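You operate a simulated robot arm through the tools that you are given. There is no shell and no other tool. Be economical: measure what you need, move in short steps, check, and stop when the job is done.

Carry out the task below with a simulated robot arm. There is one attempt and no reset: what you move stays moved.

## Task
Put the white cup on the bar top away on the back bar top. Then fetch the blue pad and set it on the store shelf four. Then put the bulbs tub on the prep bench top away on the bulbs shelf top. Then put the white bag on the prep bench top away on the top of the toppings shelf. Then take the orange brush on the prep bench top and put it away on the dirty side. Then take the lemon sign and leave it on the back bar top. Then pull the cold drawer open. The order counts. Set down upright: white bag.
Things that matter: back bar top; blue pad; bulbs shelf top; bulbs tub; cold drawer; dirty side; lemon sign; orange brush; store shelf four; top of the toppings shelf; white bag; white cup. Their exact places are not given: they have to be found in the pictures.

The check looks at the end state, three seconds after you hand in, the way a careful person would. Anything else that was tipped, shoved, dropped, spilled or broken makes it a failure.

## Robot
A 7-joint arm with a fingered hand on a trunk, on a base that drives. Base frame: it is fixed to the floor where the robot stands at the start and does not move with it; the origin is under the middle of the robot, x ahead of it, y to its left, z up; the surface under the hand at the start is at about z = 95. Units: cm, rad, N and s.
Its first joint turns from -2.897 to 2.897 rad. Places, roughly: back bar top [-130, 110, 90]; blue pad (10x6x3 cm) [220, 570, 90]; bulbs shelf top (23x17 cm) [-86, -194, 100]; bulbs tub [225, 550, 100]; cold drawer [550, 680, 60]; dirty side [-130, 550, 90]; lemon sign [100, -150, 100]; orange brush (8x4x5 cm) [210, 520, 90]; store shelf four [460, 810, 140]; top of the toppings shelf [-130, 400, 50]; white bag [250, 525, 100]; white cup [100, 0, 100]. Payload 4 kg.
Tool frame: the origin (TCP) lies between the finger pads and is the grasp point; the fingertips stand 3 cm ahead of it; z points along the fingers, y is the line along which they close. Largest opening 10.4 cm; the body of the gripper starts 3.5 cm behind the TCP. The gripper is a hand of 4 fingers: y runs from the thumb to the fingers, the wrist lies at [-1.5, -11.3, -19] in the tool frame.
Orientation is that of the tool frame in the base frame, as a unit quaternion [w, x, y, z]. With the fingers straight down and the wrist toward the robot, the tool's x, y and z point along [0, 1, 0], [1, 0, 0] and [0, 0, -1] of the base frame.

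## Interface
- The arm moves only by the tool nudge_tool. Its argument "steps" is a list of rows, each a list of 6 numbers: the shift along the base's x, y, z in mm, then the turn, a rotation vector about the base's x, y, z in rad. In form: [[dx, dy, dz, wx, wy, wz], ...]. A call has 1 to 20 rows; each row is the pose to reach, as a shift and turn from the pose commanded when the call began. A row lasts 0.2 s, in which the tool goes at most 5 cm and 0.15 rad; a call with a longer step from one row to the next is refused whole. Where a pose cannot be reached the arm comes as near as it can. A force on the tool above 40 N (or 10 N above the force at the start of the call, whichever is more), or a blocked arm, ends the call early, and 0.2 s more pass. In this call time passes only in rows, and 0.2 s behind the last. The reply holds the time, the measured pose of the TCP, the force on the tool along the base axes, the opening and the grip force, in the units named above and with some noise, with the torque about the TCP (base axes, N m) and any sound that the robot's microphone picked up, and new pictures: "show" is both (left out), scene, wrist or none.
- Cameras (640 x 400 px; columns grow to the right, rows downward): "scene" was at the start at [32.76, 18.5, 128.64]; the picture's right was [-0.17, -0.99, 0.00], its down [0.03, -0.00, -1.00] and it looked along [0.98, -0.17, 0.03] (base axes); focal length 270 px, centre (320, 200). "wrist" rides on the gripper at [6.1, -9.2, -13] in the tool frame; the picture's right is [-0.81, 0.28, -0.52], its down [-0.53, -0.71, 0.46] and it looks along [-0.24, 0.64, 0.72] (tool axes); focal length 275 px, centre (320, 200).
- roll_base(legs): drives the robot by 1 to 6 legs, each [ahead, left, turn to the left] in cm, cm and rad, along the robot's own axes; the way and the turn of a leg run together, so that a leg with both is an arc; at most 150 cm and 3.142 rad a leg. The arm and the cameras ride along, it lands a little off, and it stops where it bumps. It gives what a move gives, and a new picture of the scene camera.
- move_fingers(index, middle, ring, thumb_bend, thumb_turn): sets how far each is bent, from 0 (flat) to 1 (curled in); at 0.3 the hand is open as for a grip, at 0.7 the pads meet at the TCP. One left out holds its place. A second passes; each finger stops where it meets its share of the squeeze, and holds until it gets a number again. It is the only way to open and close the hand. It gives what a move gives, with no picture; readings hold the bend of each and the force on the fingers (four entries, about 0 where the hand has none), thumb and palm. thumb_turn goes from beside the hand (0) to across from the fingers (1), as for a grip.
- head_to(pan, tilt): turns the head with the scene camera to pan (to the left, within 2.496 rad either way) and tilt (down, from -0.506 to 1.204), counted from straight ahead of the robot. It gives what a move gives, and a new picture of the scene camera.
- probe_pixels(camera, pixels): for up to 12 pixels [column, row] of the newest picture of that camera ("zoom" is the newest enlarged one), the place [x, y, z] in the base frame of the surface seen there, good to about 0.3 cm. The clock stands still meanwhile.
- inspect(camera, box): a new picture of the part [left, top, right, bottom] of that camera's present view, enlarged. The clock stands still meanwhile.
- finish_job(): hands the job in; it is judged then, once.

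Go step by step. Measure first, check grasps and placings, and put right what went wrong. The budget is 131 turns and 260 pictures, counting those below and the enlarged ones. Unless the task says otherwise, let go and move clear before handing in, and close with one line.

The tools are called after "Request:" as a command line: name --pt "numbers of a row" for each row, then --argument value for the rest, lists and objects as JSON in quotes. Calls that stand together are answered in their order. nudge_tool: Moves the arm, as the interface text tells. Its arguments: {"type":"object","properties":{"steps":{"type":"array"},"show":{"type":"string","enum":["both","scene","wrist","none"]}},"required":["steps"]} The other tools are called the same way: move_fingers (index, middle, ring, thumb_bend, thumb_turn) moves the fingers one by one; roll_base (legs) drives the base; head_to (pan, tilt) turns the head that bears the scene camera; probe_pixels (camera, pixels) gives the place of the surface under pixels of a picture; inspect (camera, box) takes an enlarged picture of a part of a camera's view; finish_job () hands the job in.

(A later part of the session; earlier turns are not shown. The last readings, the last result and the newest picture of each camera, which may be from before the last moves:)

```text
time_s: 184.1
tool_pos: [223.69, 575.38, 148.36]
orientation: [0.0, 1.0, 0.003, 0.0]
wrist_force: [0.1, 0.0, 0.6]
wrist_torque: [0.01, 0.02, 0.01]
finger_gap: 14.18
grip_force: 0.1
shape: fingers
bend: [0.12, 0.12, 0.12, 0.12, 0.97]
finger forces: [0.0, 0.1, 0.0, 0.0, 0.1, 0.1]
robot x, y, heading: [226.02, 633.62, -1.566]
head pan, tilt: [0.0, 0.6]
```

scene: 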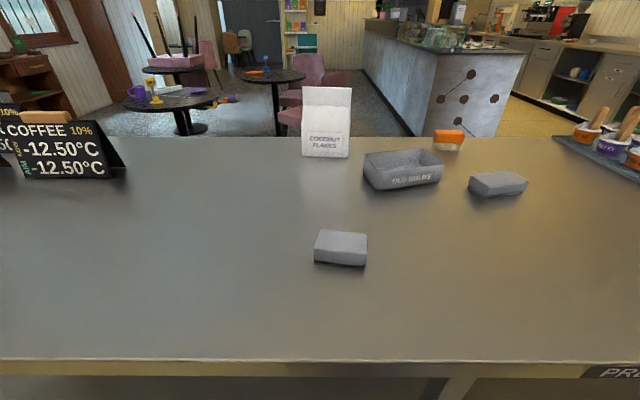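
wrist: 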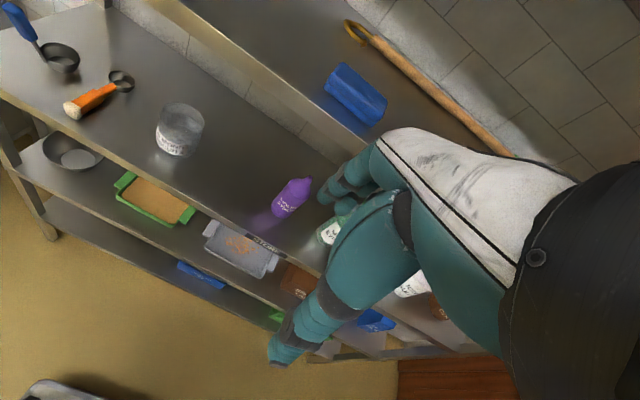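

Request:
nudge_tool --pt "5 -45 0 0 0 0.08" --pt "10 -90 0 0 0 0.16" --pt "15 -135 0 0 0 0.24" --pt "20 -180 0 0 0 0.25" --pt "25 -225 0 0 0 0.25" --pt "27 -270 0 0 0 0.25" --pt "27 -315 0 0 0 0.25" --pt "27 -329 -45 0 0 0.25" --pt "27 -329 -95 0 0 0.25" --pt "27 -329 -145 0 0 0.25" --pt "27 -329 -195 0 0 0.25" --pt "27 -329 -245 0 0 0.25" --pt "27 -329 -295 0 0 0.25" --pt "27 -329 -340 0 0 0.25"

Request:
inspect --camera "wrist" --box '[120, 100, 440, 400]'

```text
time_s: 187.1
tool_pos: [228.72, 526.48, 124.57]
orientation: [-0.001, 0.992, 0.128, 0.001]
wrist_force: [-0.6, 0.9, 0.9]
wrist_torque: [-0.04, 0.03, -0.03]
finger_gap: 14.21
grip_force: 0.0
shape: fingers
bend: [0.12, 0.12, 0.12, 0.12, 0.97]
finger forces: [0.0, 0.0, 0.1, 0.1, 0.0, 0.1]
out of reach, approached as far as the arm can: row 7, 8, 9, 10, 11, 12, 13, 14
robot x, y, heading: [226.03, 632.99, -1.563]
head pan, tilt: [0.0, 0.6]
```

scene: 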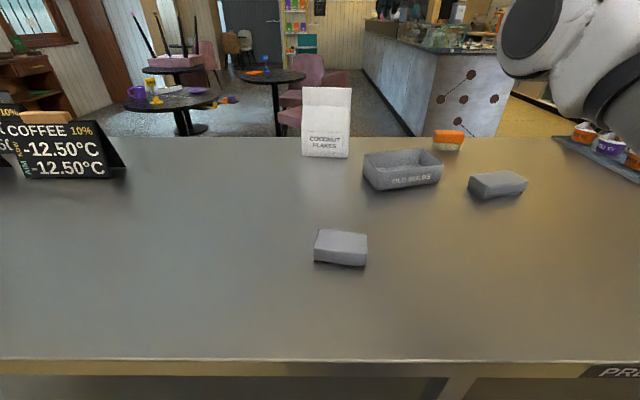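
wrist: 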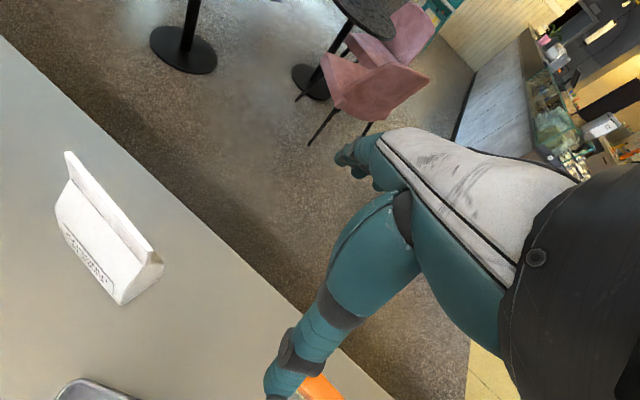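

```text
1.33 times, centred on (280, 250) of wrist
```

zoom: 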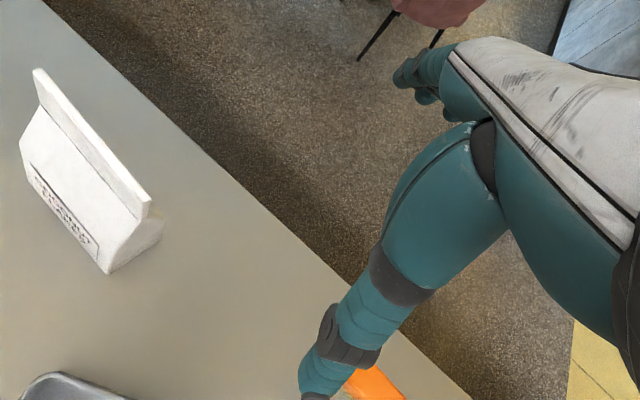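

The arm ran out of reach (at that height) and ended at (228.7,526.5,124.6), clear of things. I'll pull back north and see where it lands, then descend before reaching out.

Request:
nudge_tool --pt "0 40 0 0 0 0" --pt "0 85 0 0 0 0" --pt "0 130 0 0 0 0" --pt "0 170 0 0 0 0"

```text
time_s: 188.1
tool_pos: [230.3, 531.76, 132.18]
orientation: [-0.002, 0.992, 0.127, 0.0]
wrist_force: [-0.3, -0.4, -0.3]
wrist_torque: [0.0, -0.01, 0.0]
finger_gap: 14.24
grip_force: 0.0
shape: fingers
bend: [0.12, 0.12, 0.12, 0.12, 0.97]
finger forces: [0.0, 0.0, 0.0, 0.1, 0.1, 0.1]
out of reach, approached as far as the arm can: row 1, 2, 3, 4
robot x, y, heading: [225.85, 633.09, -1.565]
head pan, tilt: [0.0, 0.6]
```

scene: 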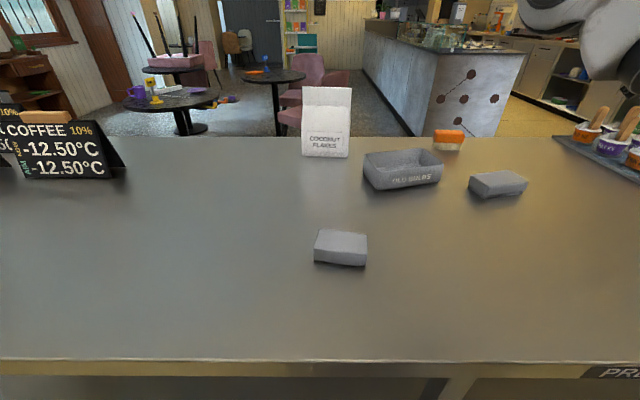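
wrist: 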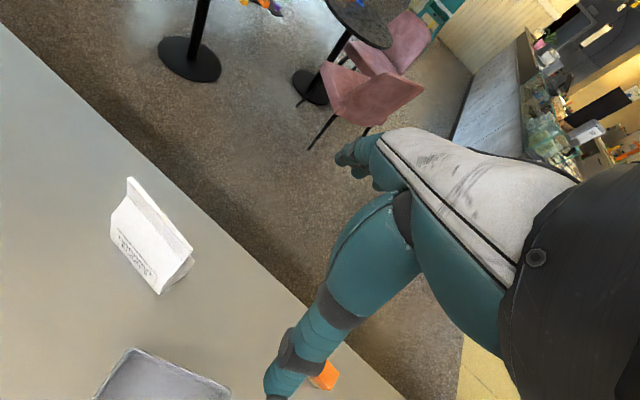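

IK seems stuck in a stretched pose; I'll command further back, undoing the yaw and keeping height.

Request:
nudge_tool --pt "0 40 40 0 0 -0.08" --pt "0 80 80 0 0 -0.16" --pt "0 120 120 0 0 -0.25" --pt "0 160 160 0 0 -0.25" --pt "0 200 200 0 0 -0.25" --pt "0 200 200 0 0 -0.25" --pt "0 200 200 0 0 -0.25"

```text
refused: row 1 steps farther than a row can; nothing moved
```

Request:
nudge_tool --pt "0 30 30 0 0 -0.08" --pt "0 60 60 0 0 -0.16" --pt "0 90 90 0 0 -0.25" --pt "0 120 120 0 0 -0.25" --pt "0 150 150 0 0 -0.25" --pt "0 180 180 0 0 -0.25" --pt "0 200 200 0 0 -0.25"

```text
time_s: 189.7
tool_pos: [229.81, 552.7, 152.16]
orientation: [0.002, 1.0, 0.002, 0.0]
wrist_force: [0.2, -0.8, 0.1]
wrist_torque: [-0.02, -0.02, -0.01]
finger_gap: 14.21
grip_force: 0.1
shape: fingers
bend: [0.12, 0.12, 0.12, 0.12, 0.97]
finger forces: [0.0, 0.0, 0.0, 0.0, 0.0, 0.0]
out of reach, approached as far as the arm can: row 1, 2, 3, 4, 5, 7
robot x, y, heading: [225.99, 633.59, -1.566]
head pan, tilt: [0.0, 0.6]
```

scene: 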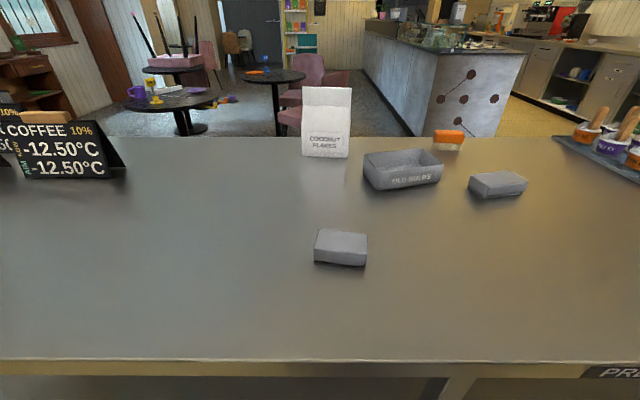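
wrist: 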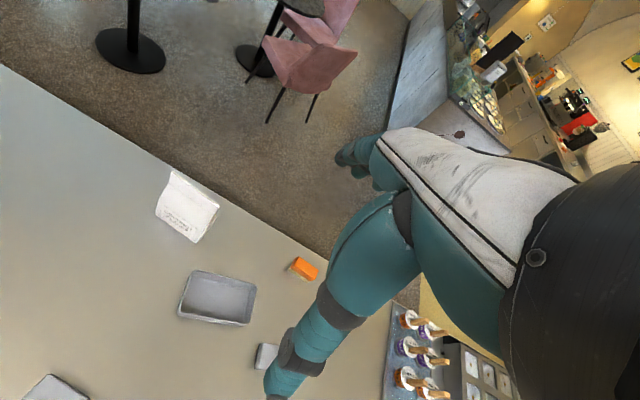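

Recovered to (229.8,552.7,152). Pull back to y≈575, then descend to z≈112 and only then reach out.

Request:
nudge_tool --pt "0 45 0 0 0 0" --pt "0 90 0 0 0 0" --pt "0 135 0 0 0 0" --pt "0 180 -20 0 0 0" --pt "0 200 -60 0 0 0" --pt "0 200 -110 0 0 0" --pt "0 200 -160 0 0 0" --pt "0 200 -210 0 0 0" --pt "0 200 -260 0 0 0" --pt "0 200 -310 0 0 0" --pt "0 200 -350 0 0 0" --pt "0 200 -385 0 0 0" --show "none"

Request:
nudge_tool --pt "-5 -45 0 0 0 0" --pt "-10 -90 0 0 0 0" --pt "-15 -135 0 0 0 0" --pt "-20 -180 0 0 0 0" --pt "-30 -220 0 0 0 0" --pt "-32 -270 0 0 0 0.08" --pt "-34 -295 0 0 0 0.16" --pt "-34 -300 0 0 0 0.25"

```text
time_s: 192.2
tool_pos: [230.16, 572.57, 112.97]
orientation: [0.0, 1.0, 0.002, 0.001]
wrist_force: [0.1, 0.4, 0.0]
wrist_torque: [-0.03, -0.02, -0.01]
finger_gap: 14.22
grip_force: 0.1
shape: fingers
bend: [0.12, 0.12, 0.12, 0.12, 0.98]
finger forces: [0.0, 0.0, 0.0, 0.1, 0.1, 0.0]
out of reach, approached as far as the arm can: row 1, 2, 3
robot x, y, heading: [225.64, 633.55, -1.564]
head pan, tilt: [0.0, 0.6]
```

```text
time_s: 194.1
tool_pos: [226.44, 542.87, 113.16]
orientation: [0.0, 0.992, 0.127, 0.0]
wrist_force: [0.3, 0.9, -0.3]
wrist_torque: [-0.01, -0.02, 0.01]
finger_gap: 14.24
grip_force: 0.1
shape: fingers
bend: [0.12, 0.12, 0.12, 0.12, 0.98]
finger forces: [0.1, 0.0, 0.1, 0.1, 0.1, 0.1]
robot x, y, heading: [225.79, 633.19, -1.567]
head pan, tilt: [0.0, 0.6]
```

scene: 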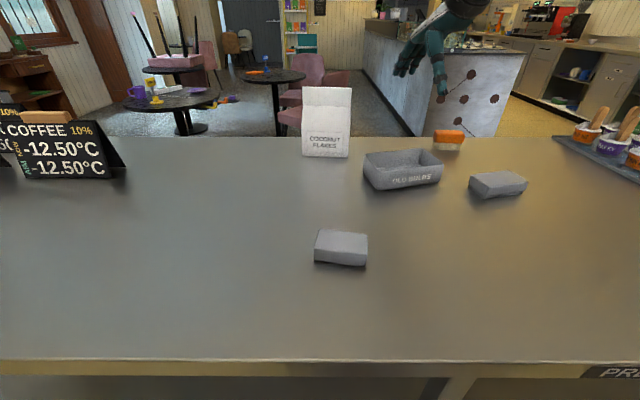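
wrist: 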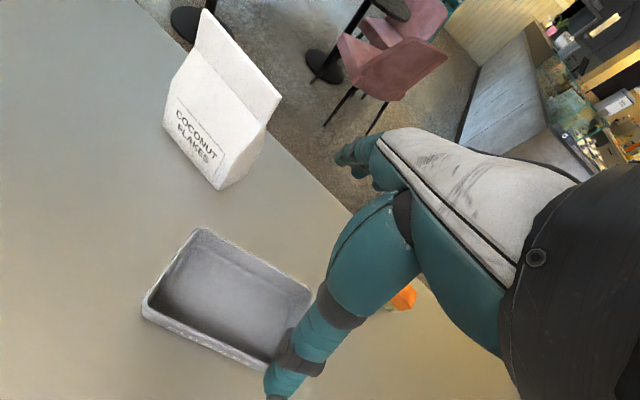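

Now at (226.4,542.9,113). Probe the tub rim from the wrist view, plus the brush and bag.

Request:
probe_pixels --camera "wrist" --pixels '[[145, 310], [200, 230], [310, 292], [170, 265], [250, 258], [200, 335], [260, 365], [220, 290], [400, 300], [222, 187], [265, 120], [165, 125]]'

```text
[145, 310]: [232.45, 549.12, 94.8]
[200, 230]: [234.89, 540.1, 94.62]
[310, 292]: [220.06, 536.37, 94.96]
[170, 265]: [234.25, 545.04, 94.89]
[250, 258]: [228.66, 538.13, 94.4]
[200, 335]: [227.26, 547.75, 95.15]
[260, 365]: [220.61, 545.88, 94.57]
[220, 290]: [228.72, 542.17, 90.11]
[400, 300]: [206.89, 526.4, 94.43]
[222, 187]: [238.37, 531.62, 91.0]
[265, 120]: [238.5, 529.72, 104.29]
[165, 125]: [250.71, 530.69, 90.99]
```

Tub centre (226.3,542.7), yaw matches. Descending.

Request:
nudge_tool --pt "-1 -2 -45 0 0 0" --pt "-1 -2 -90 0 0 0" --pt "-1 -2 -130 0 0 0" --pt "-1 -2 -160 0 0 0" --pt "-1 -2 -180 0 0 0" --show "wrist"

Request:
inspect --camera "scene" --box '[330, 90, 550, 230]'

```text
time_s: 195.2
tool_pos: [226.48, 542.48, 95.17]
orientation: [0.001, 0.992, 0.127, 0.001]
wrist_force: [-0.3, 0.2, 0.4]
wrist_torque: [0.0, 0.02, 0.03]
finger_gap: 14.21
grip_force: 0.1
shape: fingers
bend: [0.12, 0.12, 0.12, 0.12, 0.98]
finger forces: [0.1, 0.1, 0.0, 0.1, 0.0, 0.1]
robot x, y, heading: [225.94, 633.23, -1.567]
head pan, tilt: [0.0, 0.6]
```

wrist: 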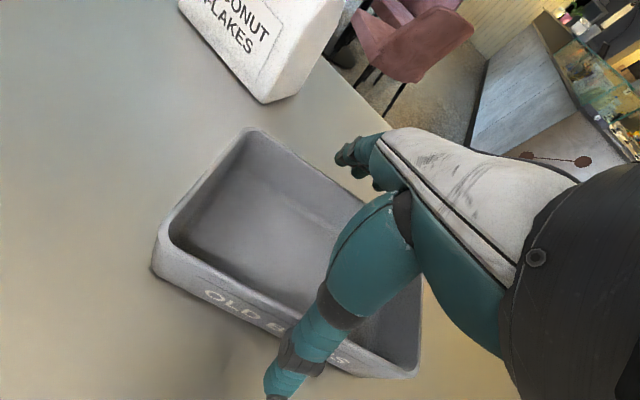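

```text
2.86 times, centred on (440, 160) of scene
```

zoom: 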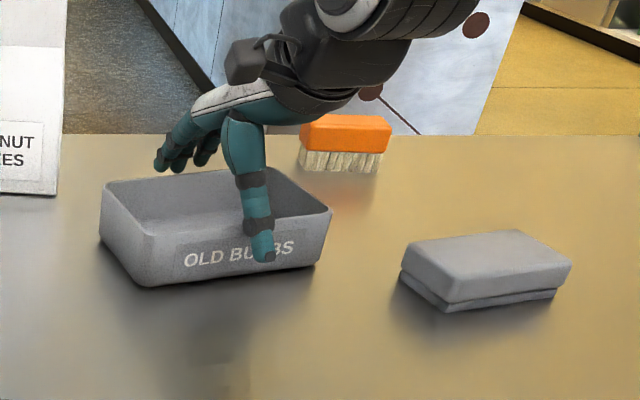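

Straddling properly. Lower 1 cm and close gradually.

Request:
nudge_tool --pt "0 0 -8 0 0 0" --show "none"

Request:
move_fingers --index 0.4 --middle 0.4 --ring 0.4 --thumb_bend 0.4

Request:
inspect --camera "scene" --box '[330, 90, 550, 230]'

Request:
inspect --camera "wrist" --box '[120, 100, 440, 400]'

```text
time_s: 195.7
tool_pos: [226.64, 542.57, 94.4]
orientation: [0.0, 0.992, 0.127, -0.001]
wrist_force: [-0.4, 0.3, 0.0]
wrist_torque: [0.0, 0.01, 0.04]
finger_gap: 14.2
grip_force: 0.1
shape: fingers
bend: [0.12, 0.12, 0.12, 0.12, 0.98]
finger forces: [0.1, 0.0, 0.1, 0.0, 0.1, 0.0]
robot x, y, heading: [226.03, 632.97, -1.569]
head pan, tilt: [0.0, 0.6]
```

```text
time_s: 196.7
tool_pos: [226.52, 542.38, 94.44]
orientation: [0.001, 0.992, 0.128, 0.001]
wrist_force: [0.4, -3.4, 11.7]
wrist_torque: [-0.69, -0.18, 0.14]
finger_gap: 11.77
grip_force: 22.0
shape: fingers
bend: [0.25, 0.35, 0.35, 0.28, 0.96]
finger forces: [14.7, 4.9, 5.3, 0.0, 18.7, 0.1]
robot x, y, heading: [225.98, 633.0, -1.568]
head pan, tilt: [0.0, 0.6]
```

```text
2.86 times, centred on (440, 160) of scene
```

zoom: 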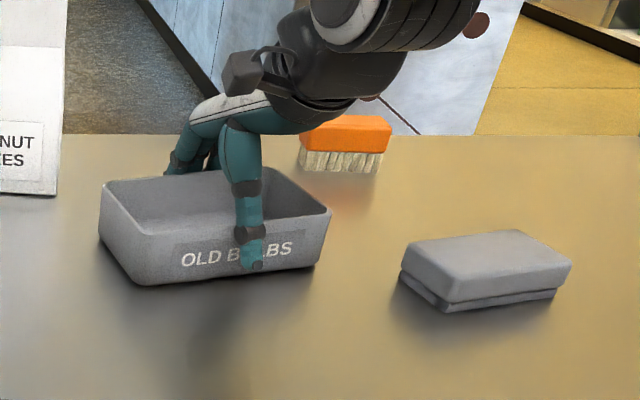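

```text
1.33 times, centred on (280, 250) of wrist
```

zoom: 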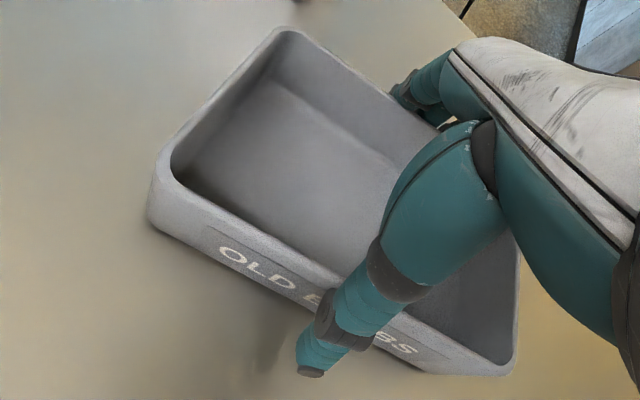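

Tub is pinched across its width. A bit firmer, then lift 4 cm and check.

Request:
move_fingers --index 0.5 --middle 0.5 --ring 0.5 --thumb_bend 0.5

Request:
nudge_tool --pt "0 0 20 0 0 0" --pt "0 0 50 0 0 0"

```text
time_s: 197.7
tool_pos: [226.52, 542.5, 94.58]
orientation: [0.001, 0.992, 0.128, 0.0]
wrist_force: [3.5, -6.8, 18.2]
wrist_torque: [-1.24, -0.22, 0.09]
finger_gap: 11.51
grip_force: 28.0
shape: fingers
bend: [0.26, 0.39, 0.39, 0.26, 0.95]
finger forces: [15.6, 8.6, 9.3, 0.0, 23.0, 0.0]
robot x, y, heading: [225.82, 633.05, -1.557]
head pan, tilt: [0.0, 0.6]
```

```text
time_s: 198.2
tool_pos: [226.59, 542.43, 99.31]
orientation: [-0.002, 0.992, 0.127, -0.001]
wrist_force: [-0.1, -0.5, -1.4]
wrist_torque: [0.0, 0.04, -0.01]
finger_gap: 11.44
grip_force: 27.9
shape: fingers
bend: [0.27, 0.4, 0.4, 0.24, 0.95]
finger forces: [11.1, 7.7, 8.8, 0.0, 28.1, 0.1]
robot x, y, heading: [225.89, 633.43, -1.566]
head pan, tilt: [0.0, 0.6]
```

scene: 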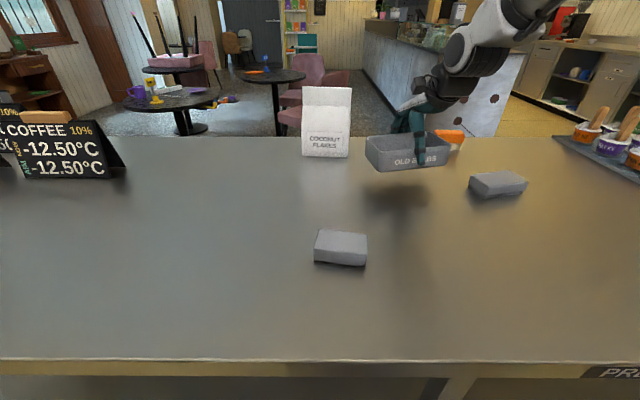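
wrist: 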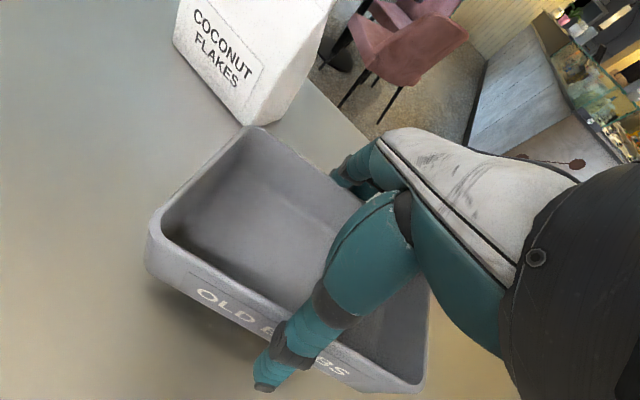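

Tub is lifted level. Raise a bit, retract, then up and unyaw.

Request:
nudge_tool --pt "0 0 50 0 0 0" --pt "0 0 100 0 0 0" --pt "0 50 120 0 0 0" --pt "0 100 120 0 0 -0.06" --pt "0 150 120 0 0 -0.12" --pt "0 200 120 0 0 -0.18" --pt "0 250 120 0 0 -0.25" --pt "0 300 120 0 0 -0.25" --pt "0 330 160 0 0 -0.25" --pt "0 330 210 0 0 -0.25" --pt "0 330 260 0 0 -0.25" --pt "0 330 300 0 0 -0.25"

```text
refused: row 3 steps farther than a row can; nothing moved
```

Request:
nudge_tool --pt "0 0 50 0 0 0" --pt "0 0 100 0 0 0" --pt "0 40 120 0 0 0" --pt "0 90 120 0 0 -0.06" --pt "0 140 120 0 0 -0.12" --pt "0 190 120 0 0 -0.18" --pt "0 240 120 0 0 -0.25" --pt "0 290 120 0 0 -0.25" --pt "0 320 155 0 0 -0.25" --pt "0 320 200 0 0 -0.25" --pt "0 320 250 0 0 -0.25" --pt "0 320 300 0 0 -0.25"

```text
time_s: 200.8
tool_pos: [226.34, 574.62, 129.4]
orientation: [0.0, 1.0, 0.002, 0.0]
wrist_force: [-0.2, 0.3, -0.3]
wrist_torque: [0.03, 0.01, 0.03]
finger_gap: 11.38
grip_force: 26.8
shape: fingers
bend: [0.27, 0.41, 0.4, 0.24, 0.95]
finger forces: [10.6, 7.6, 8.5, 0.0, 27.0, 0.1]
robot x, y, heading: [225.99, 633.25, -1.568]
head pan, tilt: [0.0, 0.6]
```

scene: 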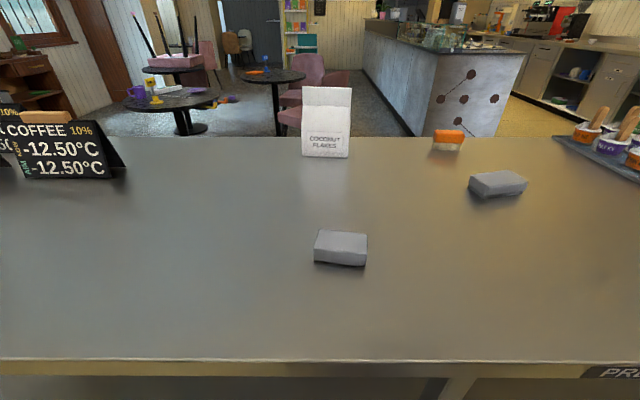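
wrist: 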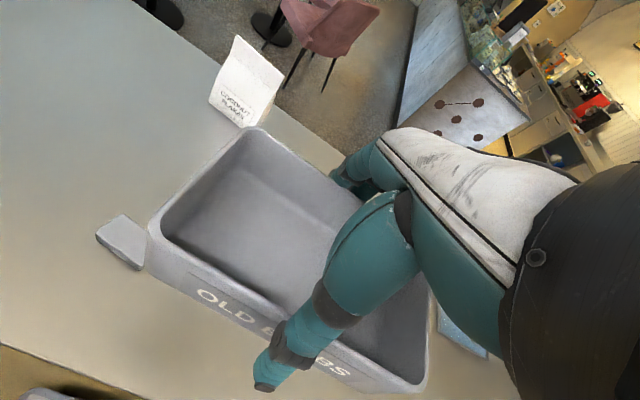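

Carrying. Drive north, west past the bench, then south down the aisle in stages.

Request:
roll_base --legs '[[-37, 0, 0], [0, -130, 0], [0, -126, 0]]'

```text
time_s: 215.2
tool_pos: [-29.35, 609.72, 129.33]
orientation: [0.0, 1.0, 0.001, 0.0]
wrist_force: [-0.1, 0.3, 0.0]
wrist_torque: [-0.02, -0.01, 0.04]
finger_gap: 11.4
grip_force: 26.7
shape: fingers
bend: [0.27, 0.41, 0.4, 0.24, 0.95]
finger forces: [10.4, 7.6, 8.4, 0.1, 27.1, 0.0]
robot x, y, heading: [-29.5, 668.13, -1.569]
head pan, tilt: [0.0, 0.6]
```

scene: 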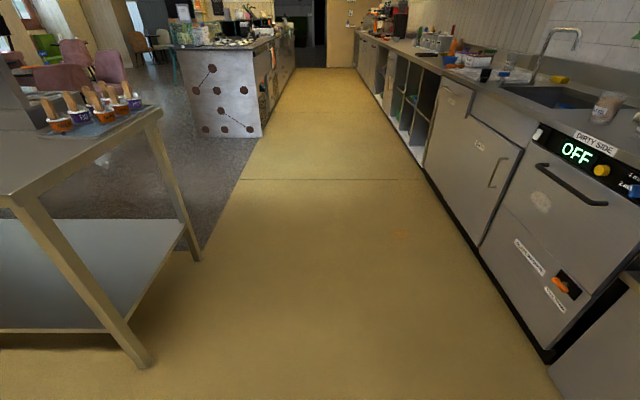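

The "DIRTY SIDE" label shows at (595,140) on the counter by the washer — probing it for later — then on down the aisle.

Request:
probe_pixels --camera "scene" --pixels '[[595, 140], [580, 120], [600, 125], [630, 130], [605, 105], [550, 110], [500, 85], [520, 130]]'

Request:
roll_base --legs '[[150, 0, 0], [150, 0, 0], [150, 0, 0], [150, 0, 0], [100, 0, 0]]'

```text
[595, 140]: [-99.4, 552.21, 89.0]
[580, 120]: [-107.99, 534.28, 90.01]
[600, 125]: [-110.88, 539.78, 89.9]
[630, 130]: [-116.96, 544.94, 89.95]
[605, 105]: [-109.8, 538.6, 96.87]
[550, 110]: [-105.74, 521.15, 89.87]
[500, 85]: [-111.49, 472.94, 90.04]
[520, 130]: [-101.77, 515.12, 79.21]
```

```text
time_s: 248.3
tool_pos: [-40.97, -85.08, 129.32]
orientation: [0.0, 1.0, -0.017, 0.0]
wrist_force: [0.2, -0.8, -0.9]
wrist_torque: [0.03, 0.01, 0.0]
finger_gap: 11.39
grip_force: 26.2
shape: fingers
bend: [0.27, 0.41, 0.4, 0.24, 0.95]
finger forces: [10.3, 7.5, 8.5, 0.0, 26.7, 0.0]
robot x, y, heading: [-39.06, -26.53, -1.605]
head pan, tilt: [0.0, 0.6]
```

scene: 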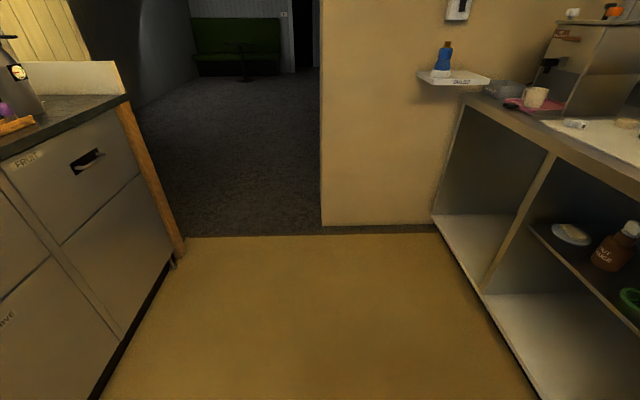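

The small wall shelf with a blue bottle is at (455,75). Zoom and probe.

Request:
inspect --camera "scene" --box '[400, 20, 560, 120]'

Request:
probe_pixels --camera "zoom" --pixels '[[75, 215], [140, 260], [350, 235], [200, 240], [160, 215], [130, 215], [210, 205], [310, 228], [240, 265], [175, 100], [290, 215], [400, 260]]'

```text
4.00 times, centred on (480, 70) of scene
```

zoom: 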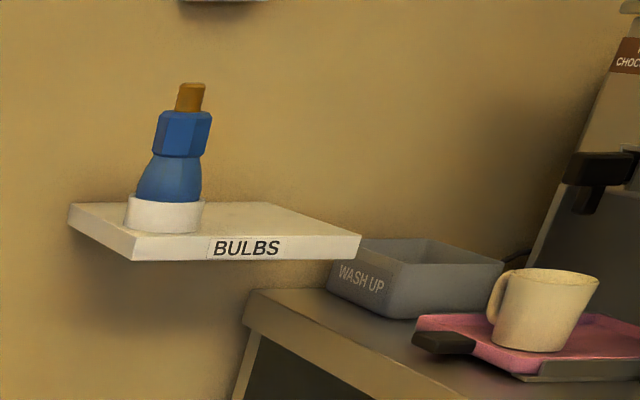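

```text
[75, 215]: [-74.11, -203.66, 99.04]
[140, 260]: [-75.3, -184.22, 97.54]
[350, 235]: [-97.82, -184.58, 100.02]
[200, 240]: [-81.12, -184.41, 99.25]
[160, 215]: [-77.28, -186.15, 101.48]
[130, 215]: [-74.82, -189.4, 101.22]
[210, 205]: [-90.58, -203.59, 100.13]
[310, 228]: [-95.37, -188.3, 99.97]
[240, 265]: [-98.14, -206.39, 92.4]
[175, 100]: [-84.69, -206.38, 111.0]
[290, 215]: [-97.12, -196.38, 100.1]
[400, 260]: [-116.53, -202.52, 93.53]
```

Bulbs shelf: x −98…−74.5, y −184…−203, z 100, with a blue bottle on its east end (x > −83). The tub fits with its long side along y at about (−92.5,−193). I'll drive up to about (−63,−118) and measure more closely.

Request:
roll_base --legs '[[0, 0, 0.034], [90, 0, 0], [0, -24, 0]]'

Request:
head_to --pan -0.15 --tilt 0.35

Request:
inspect --camera "scene" --box '[260, 100, 500, 250]'

```text
time_s: 254.8
tool_pos: [-63.51, -174.9, 129.28]
orientation: [-0.001, 1.0, -0.001, 0.0]
wrist_force: [1.0, -0.2, -0.7]
wrist_torque: [0.03, -0.03, -0.01]
finger_gap: 11.4
grip_force: 26.6
shape: fingers
bend: [0.27, 0.41, 0.4, 0.24, 0.95]
finger forces: [10.4, 7.7, 8.5, 0.0, 26.7, 0.0]
robot x, y, heading: [-63.58, -116.35, -1.574]
head pan, tilt: [0.0, 0.6]
```

scene: 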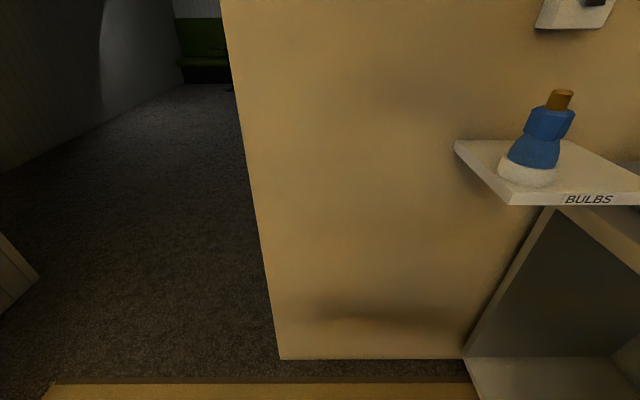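

```text
time_s: 255.6
tool_pos: [-63.51, -174.95, 129.33]
orientation: [0.0, 1.0, -0.001, 0.0]
wrist_force: [0.4, -0.5, -1.2]
wrist_torque: [-0.02, 0.0, 0.0]
finger_gap: 11.39
grip_force: 26.6
shape: fingers
bend: [0.27, 0.41, 0.4, 0.24, 0.95]
finger forces: [10.4, 7.7, 8.5, 0.0, 26.7, 0.0]
robot x, y, heading: [-63.72, -116.13, -1.575]
head pan, tilt: [-0.15, 0.351]
```

scene: 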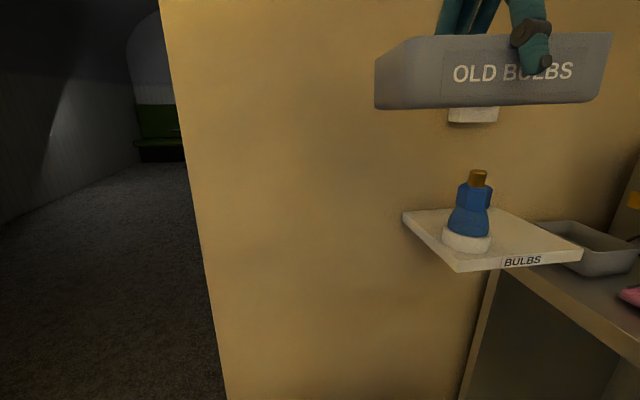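

```text
2.67 times, centred on (380, 175) of scene
```

zoom: 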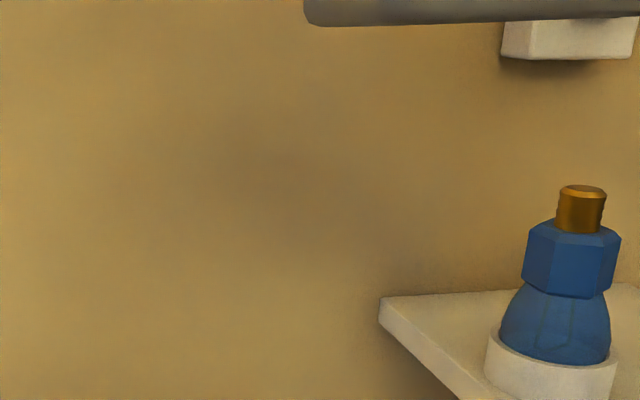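

Request:
head_to --pan -0.4 --tilt 0.45

Request:
inspect --camera "scene" --box '[240, 80, 480, 240]'

Request:
probe_pixels --camera "scene" --pixels '[[473, 185], [370, 190], [450, 140], [330, 195]]'

```text
time_s: 256.4
tool_pos: [-63.41, -174.9, 129.27]
orientation: [0.001, 1.0, -0.002, 0.0]
wrist_force: [-0.2, -0.5, -1.1]
wrist_torque: [-0.01, -0.01, 0.01]
finger_gap: 11.41
grip_force: 26.4
shape: fingers
bend: [0.27, 0.41, 0.4, 0.24, 0.95]
finger forces: [10.4, 7.6, 8.5, 0.0, 26.7, 0.1]
robot x, y, heading: [-63.46, -116.01, -1.576]
head pan, tilt: [-0.4, 0.45]
```

scene: 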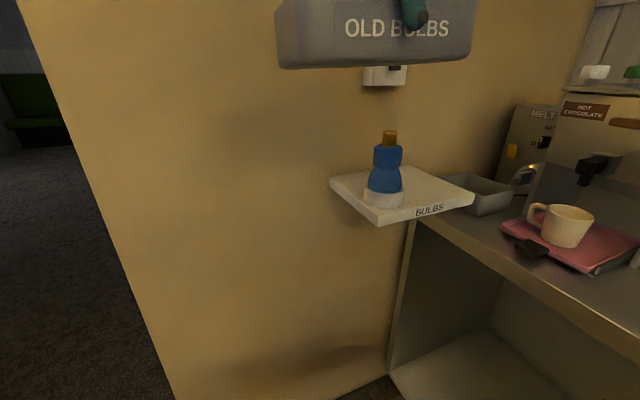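

```text
2.50 times, centred on (360, 160) of scene
```

zoom: 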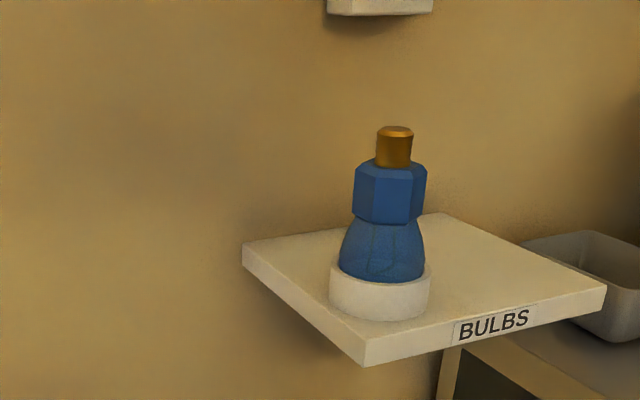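

```text
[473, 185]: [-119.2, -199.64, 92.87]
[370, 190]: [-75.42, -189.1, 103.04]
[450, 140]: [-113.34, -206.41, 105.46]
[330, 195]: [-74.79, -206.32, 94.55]
```

Request:
probe_pixels --camera "zoom" --pixels '[[332, 300], [427, 300], [380, 315], [380, 285], [395, 128], [427, 190], [355, 200], [440, 220], [520, 245], [600, 282], [365, 355], [500, 290]]'

Request:
probe_pixels --camera "scene" --pixels '[[385, 85], [384, 68], [405, 75], [480, 175], [515, 195], [520, 105], [565, 215]]'

```text
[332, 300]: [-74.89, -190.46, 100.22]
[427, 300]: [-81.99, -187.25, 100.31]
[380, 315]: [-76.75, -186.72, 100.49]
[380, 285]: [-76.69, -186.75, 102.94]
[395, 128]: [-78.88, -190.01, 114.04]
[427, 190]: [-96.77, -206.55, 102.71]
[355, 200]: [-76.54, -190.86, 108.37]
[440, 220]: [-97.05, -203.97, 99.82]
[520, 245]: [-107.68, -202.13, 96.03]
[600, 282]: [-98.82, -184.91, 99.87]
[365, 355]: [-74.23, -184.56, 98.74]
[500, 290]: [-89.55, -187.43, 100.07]
```

```text
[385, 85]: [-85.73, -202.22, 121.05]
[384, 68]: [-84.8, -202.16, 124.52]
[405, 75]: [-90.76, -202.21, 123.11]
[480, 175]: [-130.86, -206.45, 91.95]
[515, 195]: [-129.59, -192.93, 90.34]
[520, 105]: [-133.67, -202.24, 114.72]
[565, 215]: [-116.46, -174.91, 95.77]
```

Bottle base spans x −75…−82.5, height to 114; switch box on the wall above z 121. Tub target centre (−92,−193.5). Rotate the tool +1.57 about z here at height first.

Request:
nudge_tool --pt "0 10 0 0 0 0.14" --pt "0 20 0 0 0 0.28" --pt "0 30 0 0 0 0.42" --pt "0 40 0 0 0 0.56" --pt "0 50 0 0 0 0.7" --pt "0 50 0 0 0 0.84" --pt "0 50 0 0 0 0.98" --pt "0 50 0 0 0 1.12" --pt "0 50 0 0 0 1.26" --pt "0 50 0 0 0 1.4" --pt "0 50 0 0 0 1.5" --pt "0 50 0 0 0 1.571"

```text
time_s: 258.9
tool_pos: [-63.43, -169.9, 129.25]
orientation: [0.0, 0.707, 0.707, 0.001]
wrist_force: [0.1, 0.5, -1.5]
wrist_torque: [-0.02, -0.03, -0.01]
finger_gap: 11.38
grip_force: 26.3
shape: fingers
bend: [0.27, 0.41, 0.4, 0.24, 0.95]
finger forces: [10.2, 7.6, 8.4, 0.0, 26.6, 0.0]
robot x, y, heading: [-63.67, -116.04, -1.578]
head pan, tilt: [-0.4, 0.45]
```

scene: 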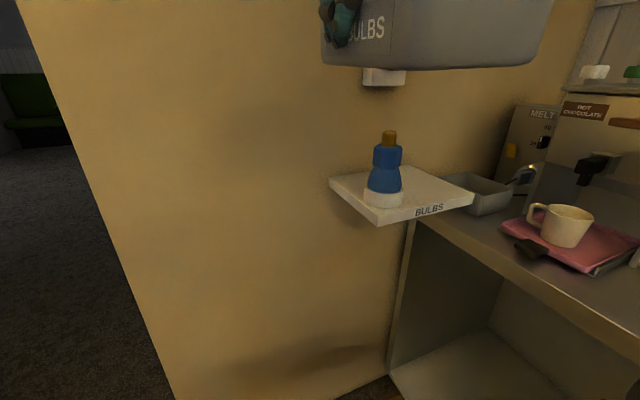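
wrist: 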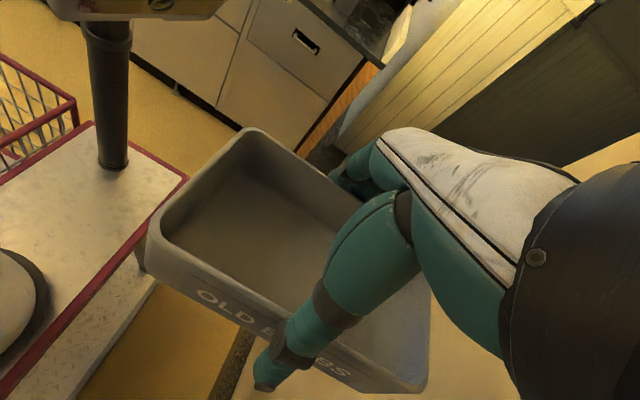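

Rotated. Move to x=−92, descend to z≈109 in front of the shelf, then check.

Request:
nudge_tool --pt "-50 0 0 0 0 0" --pt "-100 0 0 0 0 0" --pt "-150 0 0 0 0 0" --pt "-200 0 0 0 0 0" --pt "-250 0 0 0 0 0" --pt "-286 0 0 0 0 0" --pt "-286 0 -50 0 0 0" --pt "-286 0 -100 0 0 0" --pt "-286 0 -150 0 0 0" --pt "-286 0 -200 0 0 0"

```text
time_s: 261.1
tool_pos: [-92.24, -169.98, 109.38]
orientation: [-0.001, 0.708, 0.706, -0.001]
wrist_force: [0.0, -0.1, -1.2]
wrist_torque: [0.0, -0.01, -0.01]
finger_gap: 11.35
grip_force: 25.7
shape: fingers
bend: [0.27, 0.41, 0.41, 0.24, 0.95]
finger forces: [10.2, 7.5, 8.4, 0.0, 26.4, 0.0]
robot x, y, heading: [-63.34, -115.99, -1.574]
head pan, tilt: [-0.4, 0.45]
```

scene: 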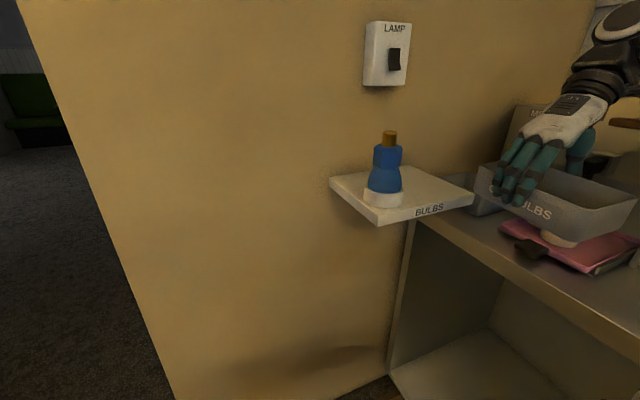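
wrist: 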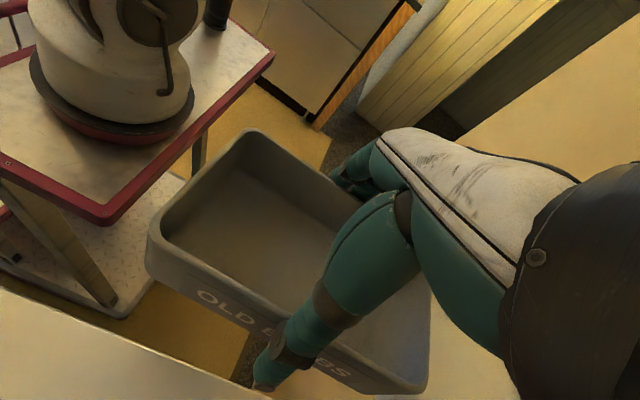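

Clear. Slide in over the shelf at z≈108.5.

Request:
nudge_tool --pt "0 -45 -5 0 0 0" --pt "0 -90 -8 0 0 0" --pt "0 -135 -8 0 0 0" --pt "0 -180 -8 0 0 0" --pt "0 -215 -8 0 0 0" --pt "0 -233 -8 0 0 0"

Request:
inspect --camera "scene" --box '[300, 60, 540, 240]'

```text
time_s: 262.6
tool_pos: [-92.1, -193.18, 108.23]
orientation: [0.0, 0.708, 0.706, 0.0]
wrist_force: [0.0, 0.6, -0.4]
wrist_torque: [-0.03, -0.01, 0.02]
finger_gap: 11.37
grip_force: 25.9
shape: fingers
bend: [0.28, 0.41, 0.41, 0.24, 0.95]
finger forces: [10.1, 7.4, 8.1, 0.0, 25.9, 0.0]
robot x, y, heading: [-63.36, -116.0, -1.571]
head pan, tilt: [-0.4, 0.45]
```

scene: 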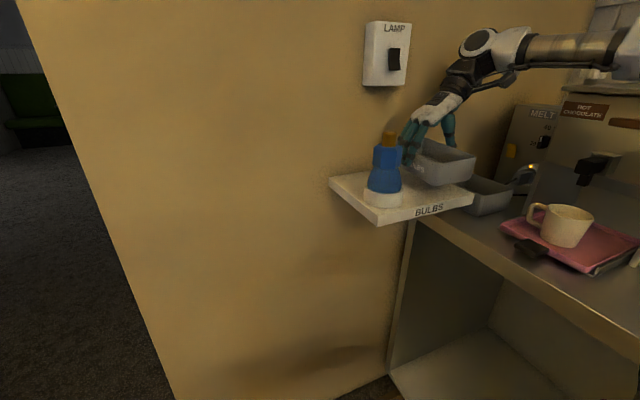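
wrist: 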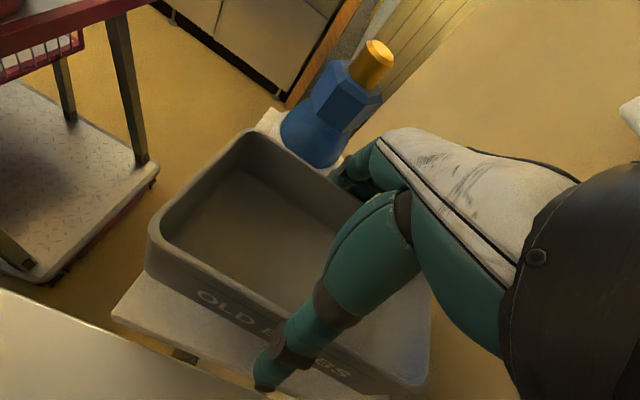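

```text
2.22 times, centred on (420, 150) of scene
```

zoom: 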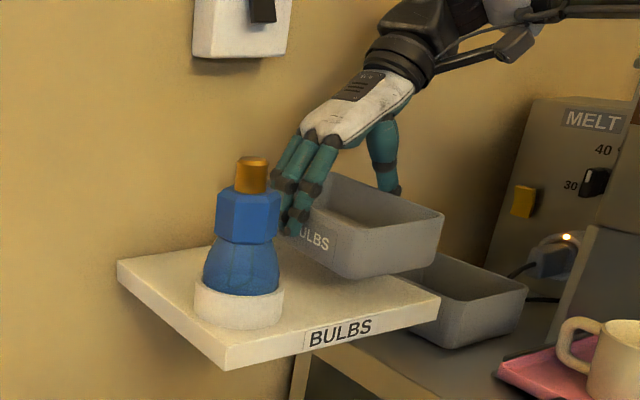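

Looks good; verify tub corners against the shelf and bottle before lowering.

Request:
probe_pixels --camera "zoom" --pixels '[[442, 215], [340, 250], [345, 277], [418, 268], [350, 177], [295, 200], [300, 165], [435, 300]]'

Request:
probe_pixels --camera "wrist" --pixels '[[155, 235], [248, 133], [425, 385], [115, 315], [270, 115], [350, 165], [380, 395], [200, 330]]'

```text
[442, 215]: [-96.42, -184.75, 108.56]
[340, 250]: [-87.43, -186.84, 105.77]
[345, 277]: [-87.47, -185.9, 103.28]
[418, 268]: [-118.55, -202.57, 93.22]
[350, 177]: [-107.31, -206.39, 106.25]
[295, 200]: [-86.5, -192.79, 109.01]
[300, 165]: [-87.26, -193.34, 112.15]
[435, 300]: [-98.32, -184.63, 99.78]
```

```text
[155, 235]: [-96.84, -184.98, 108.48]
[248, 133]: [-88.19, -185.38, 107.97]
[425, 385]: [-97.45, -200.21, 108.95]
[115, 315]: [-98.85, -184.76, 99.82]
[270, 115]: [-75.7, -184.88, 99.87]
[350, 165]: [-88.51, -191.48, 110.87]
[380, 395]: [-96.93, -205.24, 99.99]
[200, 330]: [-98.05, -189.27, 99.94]
```

Tub rim spans y −185…−200; shift 1.2 cm toward the wall and +0.3 in x, then lower to contact.

Request:
nudge_tool --pt "3 -12 0 0 0 0" --pt "3 -12 -15 0 0 0" --pt "3 -12 -25 0 0 0" --pt "3 -12 -30 0 0 0" --pt "3 -12 -34 0 0 0" --show "none"

Request:
inspect --camera "scene" --box '[300, 60, 540, 240]'

```text
time_s: 263.8
tool_pos: [-91.86, -194.53, 105.12]
orientation: [-0.001, 0.708, 0.706, -0.001]
wrist_force: [0.0, -0.2, -1.7]
wrist_torque: [0.01, -0.03, 0.0]
finger_gap: 11.35
grip_force: 25.6
shape: fingers
bend: [0.28, 0.41, 0.41, 0.24, 0.95]
finger forces: [10.0, 7.4, 8.3, 0.1, 25.9, 0.0]
robot x, y, heading: [-63.19, -115.92, -1.574]
head pan, tilt: [-0.4, 0.45]
```

```text
2.22 times, centred on (420, 150) of scene
```

zoom: 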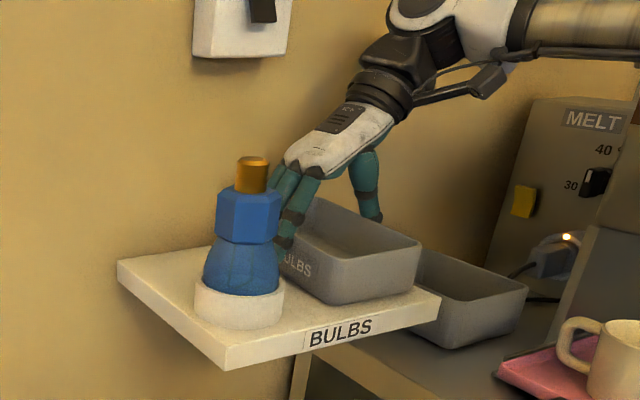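

Request:
nudge_tool --pt "0 0 -3 0 0 0" --pt "0 0 -6 0 0 0" --pt "0 0 -9 0 0 0" --show "none"

```text
time_s: 264.6
tool_pos: [-91.78, -194.34, 104.6]
orientation: [0.001, 0.709, 0.705, -0.002]
wrist_force: [-9.5, -3.0, 34.7]
wrist_torque: [-0.08, -1.15, 0.14]
finger_gap: 11.5
grip_force: 32.3
shape: fingers
bend: [0.27, 0.41, 0.41, 0.2, 0.95]
finger forces: [13.8, 7.9, 7.8, 0.0, 35.1, 0.0]
robot x, y, heading: [-63.68, -116.39, -1.572]
head pan, tilt: [-0.4, 0.45]
```

Seated. Ease off, open moderately (bottle is 3 cm away), rise straight up.

Request:
nudge_tool --pt "0 0 5 0 0 0" --show "none"

Request:
move_fingers --index 0.18 --middle 0.2 --ring 0.2 --thumb_bend 0.1

Request:
inspect --camera "scene" --box '[300, 60, 540, 240]'

```text
time_s: 264.9
tool_pos: [-91.66, -194.37, 104.63]
orientation: [-0.001, 0.709, 0.706, 0.001]
wrist_force: [-2.0, -3.2, 9.4]
wrist_torque: [-0.04, -0.41, -0.06]
finger_gap: 11.49
grip_force: 27.3
shape: fingers
bend: [0.27, 0.41, 0.41, 0.2, 0.95]
finger forces: [11.7, 7.4, 7.8, 0.1, 27.6, 0.0]
robot x, y, heading: [-63.28, -116.58, -1.571]
head pan, tilt: [-0.4, 0.45]
```

```text
time_s: 265.9
tool_pos: [-91.85, -194.34, 104.68]
orientation: [0.0, 0.709, 0.706, 0.001]
wrist_force: [0.1, -0.8, -0.2]
wrist_torque: [-0.03, -0.01, -0.01]
finger_gap: 13.56
grip_force: 0.1
shape: fingers
bend: [0.18, 0.2, 0.2, 0.1, 0.97]
finger forces: [0.1, 0.0, 0.1, 0.0, 0.1, 0.0]
robot x, y, heading: [-63.3, -116.13, -1.57]
head pan, tilt: [-0.4, 0.45]
```

```text
2.22 times, centred on (420, 150) of scene
```

zoom: 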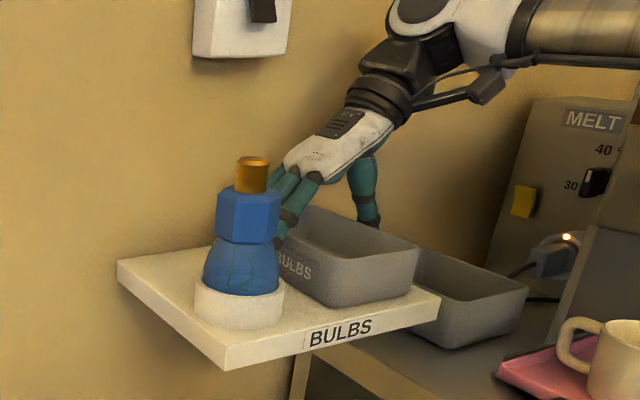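

Released cleanly. Rise 8 cm, then back away from the wall while rising, then unyaw.

Request:
nudge_tool --pt "0 0 40 0 0 0" --pt "0 0 80 0 0 0" --pt "0 30 110 0 0 0" --pt "0 60 140 0 0 0" --pt "0 90 170 0 0 0" --pt "0 130 200 0 0 0" --pt "0 170 225 0 0 0" --pt "0 210 245 0 0 0" --pt "40 240 255 0 0 -0.14" --pt "80 240 260 0 0 -0.28" --pt "120 240 260 0 0 -0.42" --pt "160 240 260 0 0 -0.56" --pt "200 240 260 0 0 -0.7" --pt "240 240 260 0 0 -0.84" --pt "280 240 260 0 0 -0.98" --pt "280 240 260 0 0 -1.12" --pt "280 240 260 0 0 -1.26" --pt "280 240 260 0 0 -1.4" --pt "280 240 260 0 0 -1.5" --pt "280 240 260 0 0 -1.571"

Request:
inspect --camera "scene" --box '[300, 60, 540, 240]'

```text
refused: row 9 steps farther than a row can; nothing moved
```

```text
2.22 times, centred on (420, 150) of scene
```

zoom: 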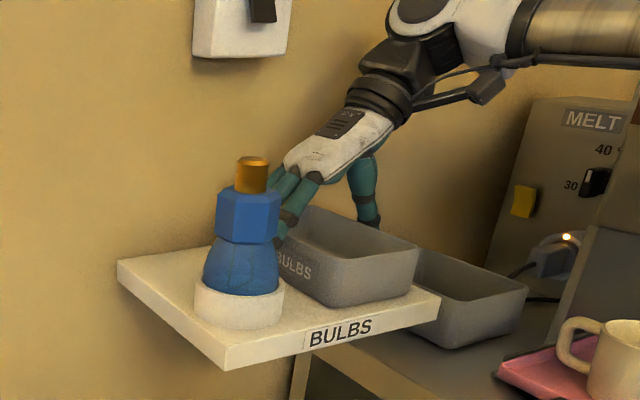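

Request:
nudge_tool --pt "0 0 40 0 0 0" --pt "0 0 80 0 0 0" --pt "0 30 110 0 0 0" --pt "0 60 140 0 0 0" --pt "0 90 170 0 0 0" --pt "0 130 195 0 0 0" --pt "0 170 220 0 0 0" --pt "0 210 240 0 0 0" --pt "30 240 255 0 0 -0.14" --pt "80 240 260 0 0 -0.28" --pt "120 240 260 0 0 -0.42" --pt "160 240 260 0 0 -0.56" --pt "200 240 260 0 0 -0.7" --pt "240 240 260 0 0 -0.84" --pt "280 240 260 0 0 -0.98" --pt "280 240 260 0 0 -1.12" --pt "280 240 260 0 0 -1.26" --pt "280 240 260 0 0 -1.4" --pt "280 240 260 0 0 -1.5" --pt "280 240 260 0 0 -1.571"

```text
refused: row 10 steps farther than a row can; nothing moved
```

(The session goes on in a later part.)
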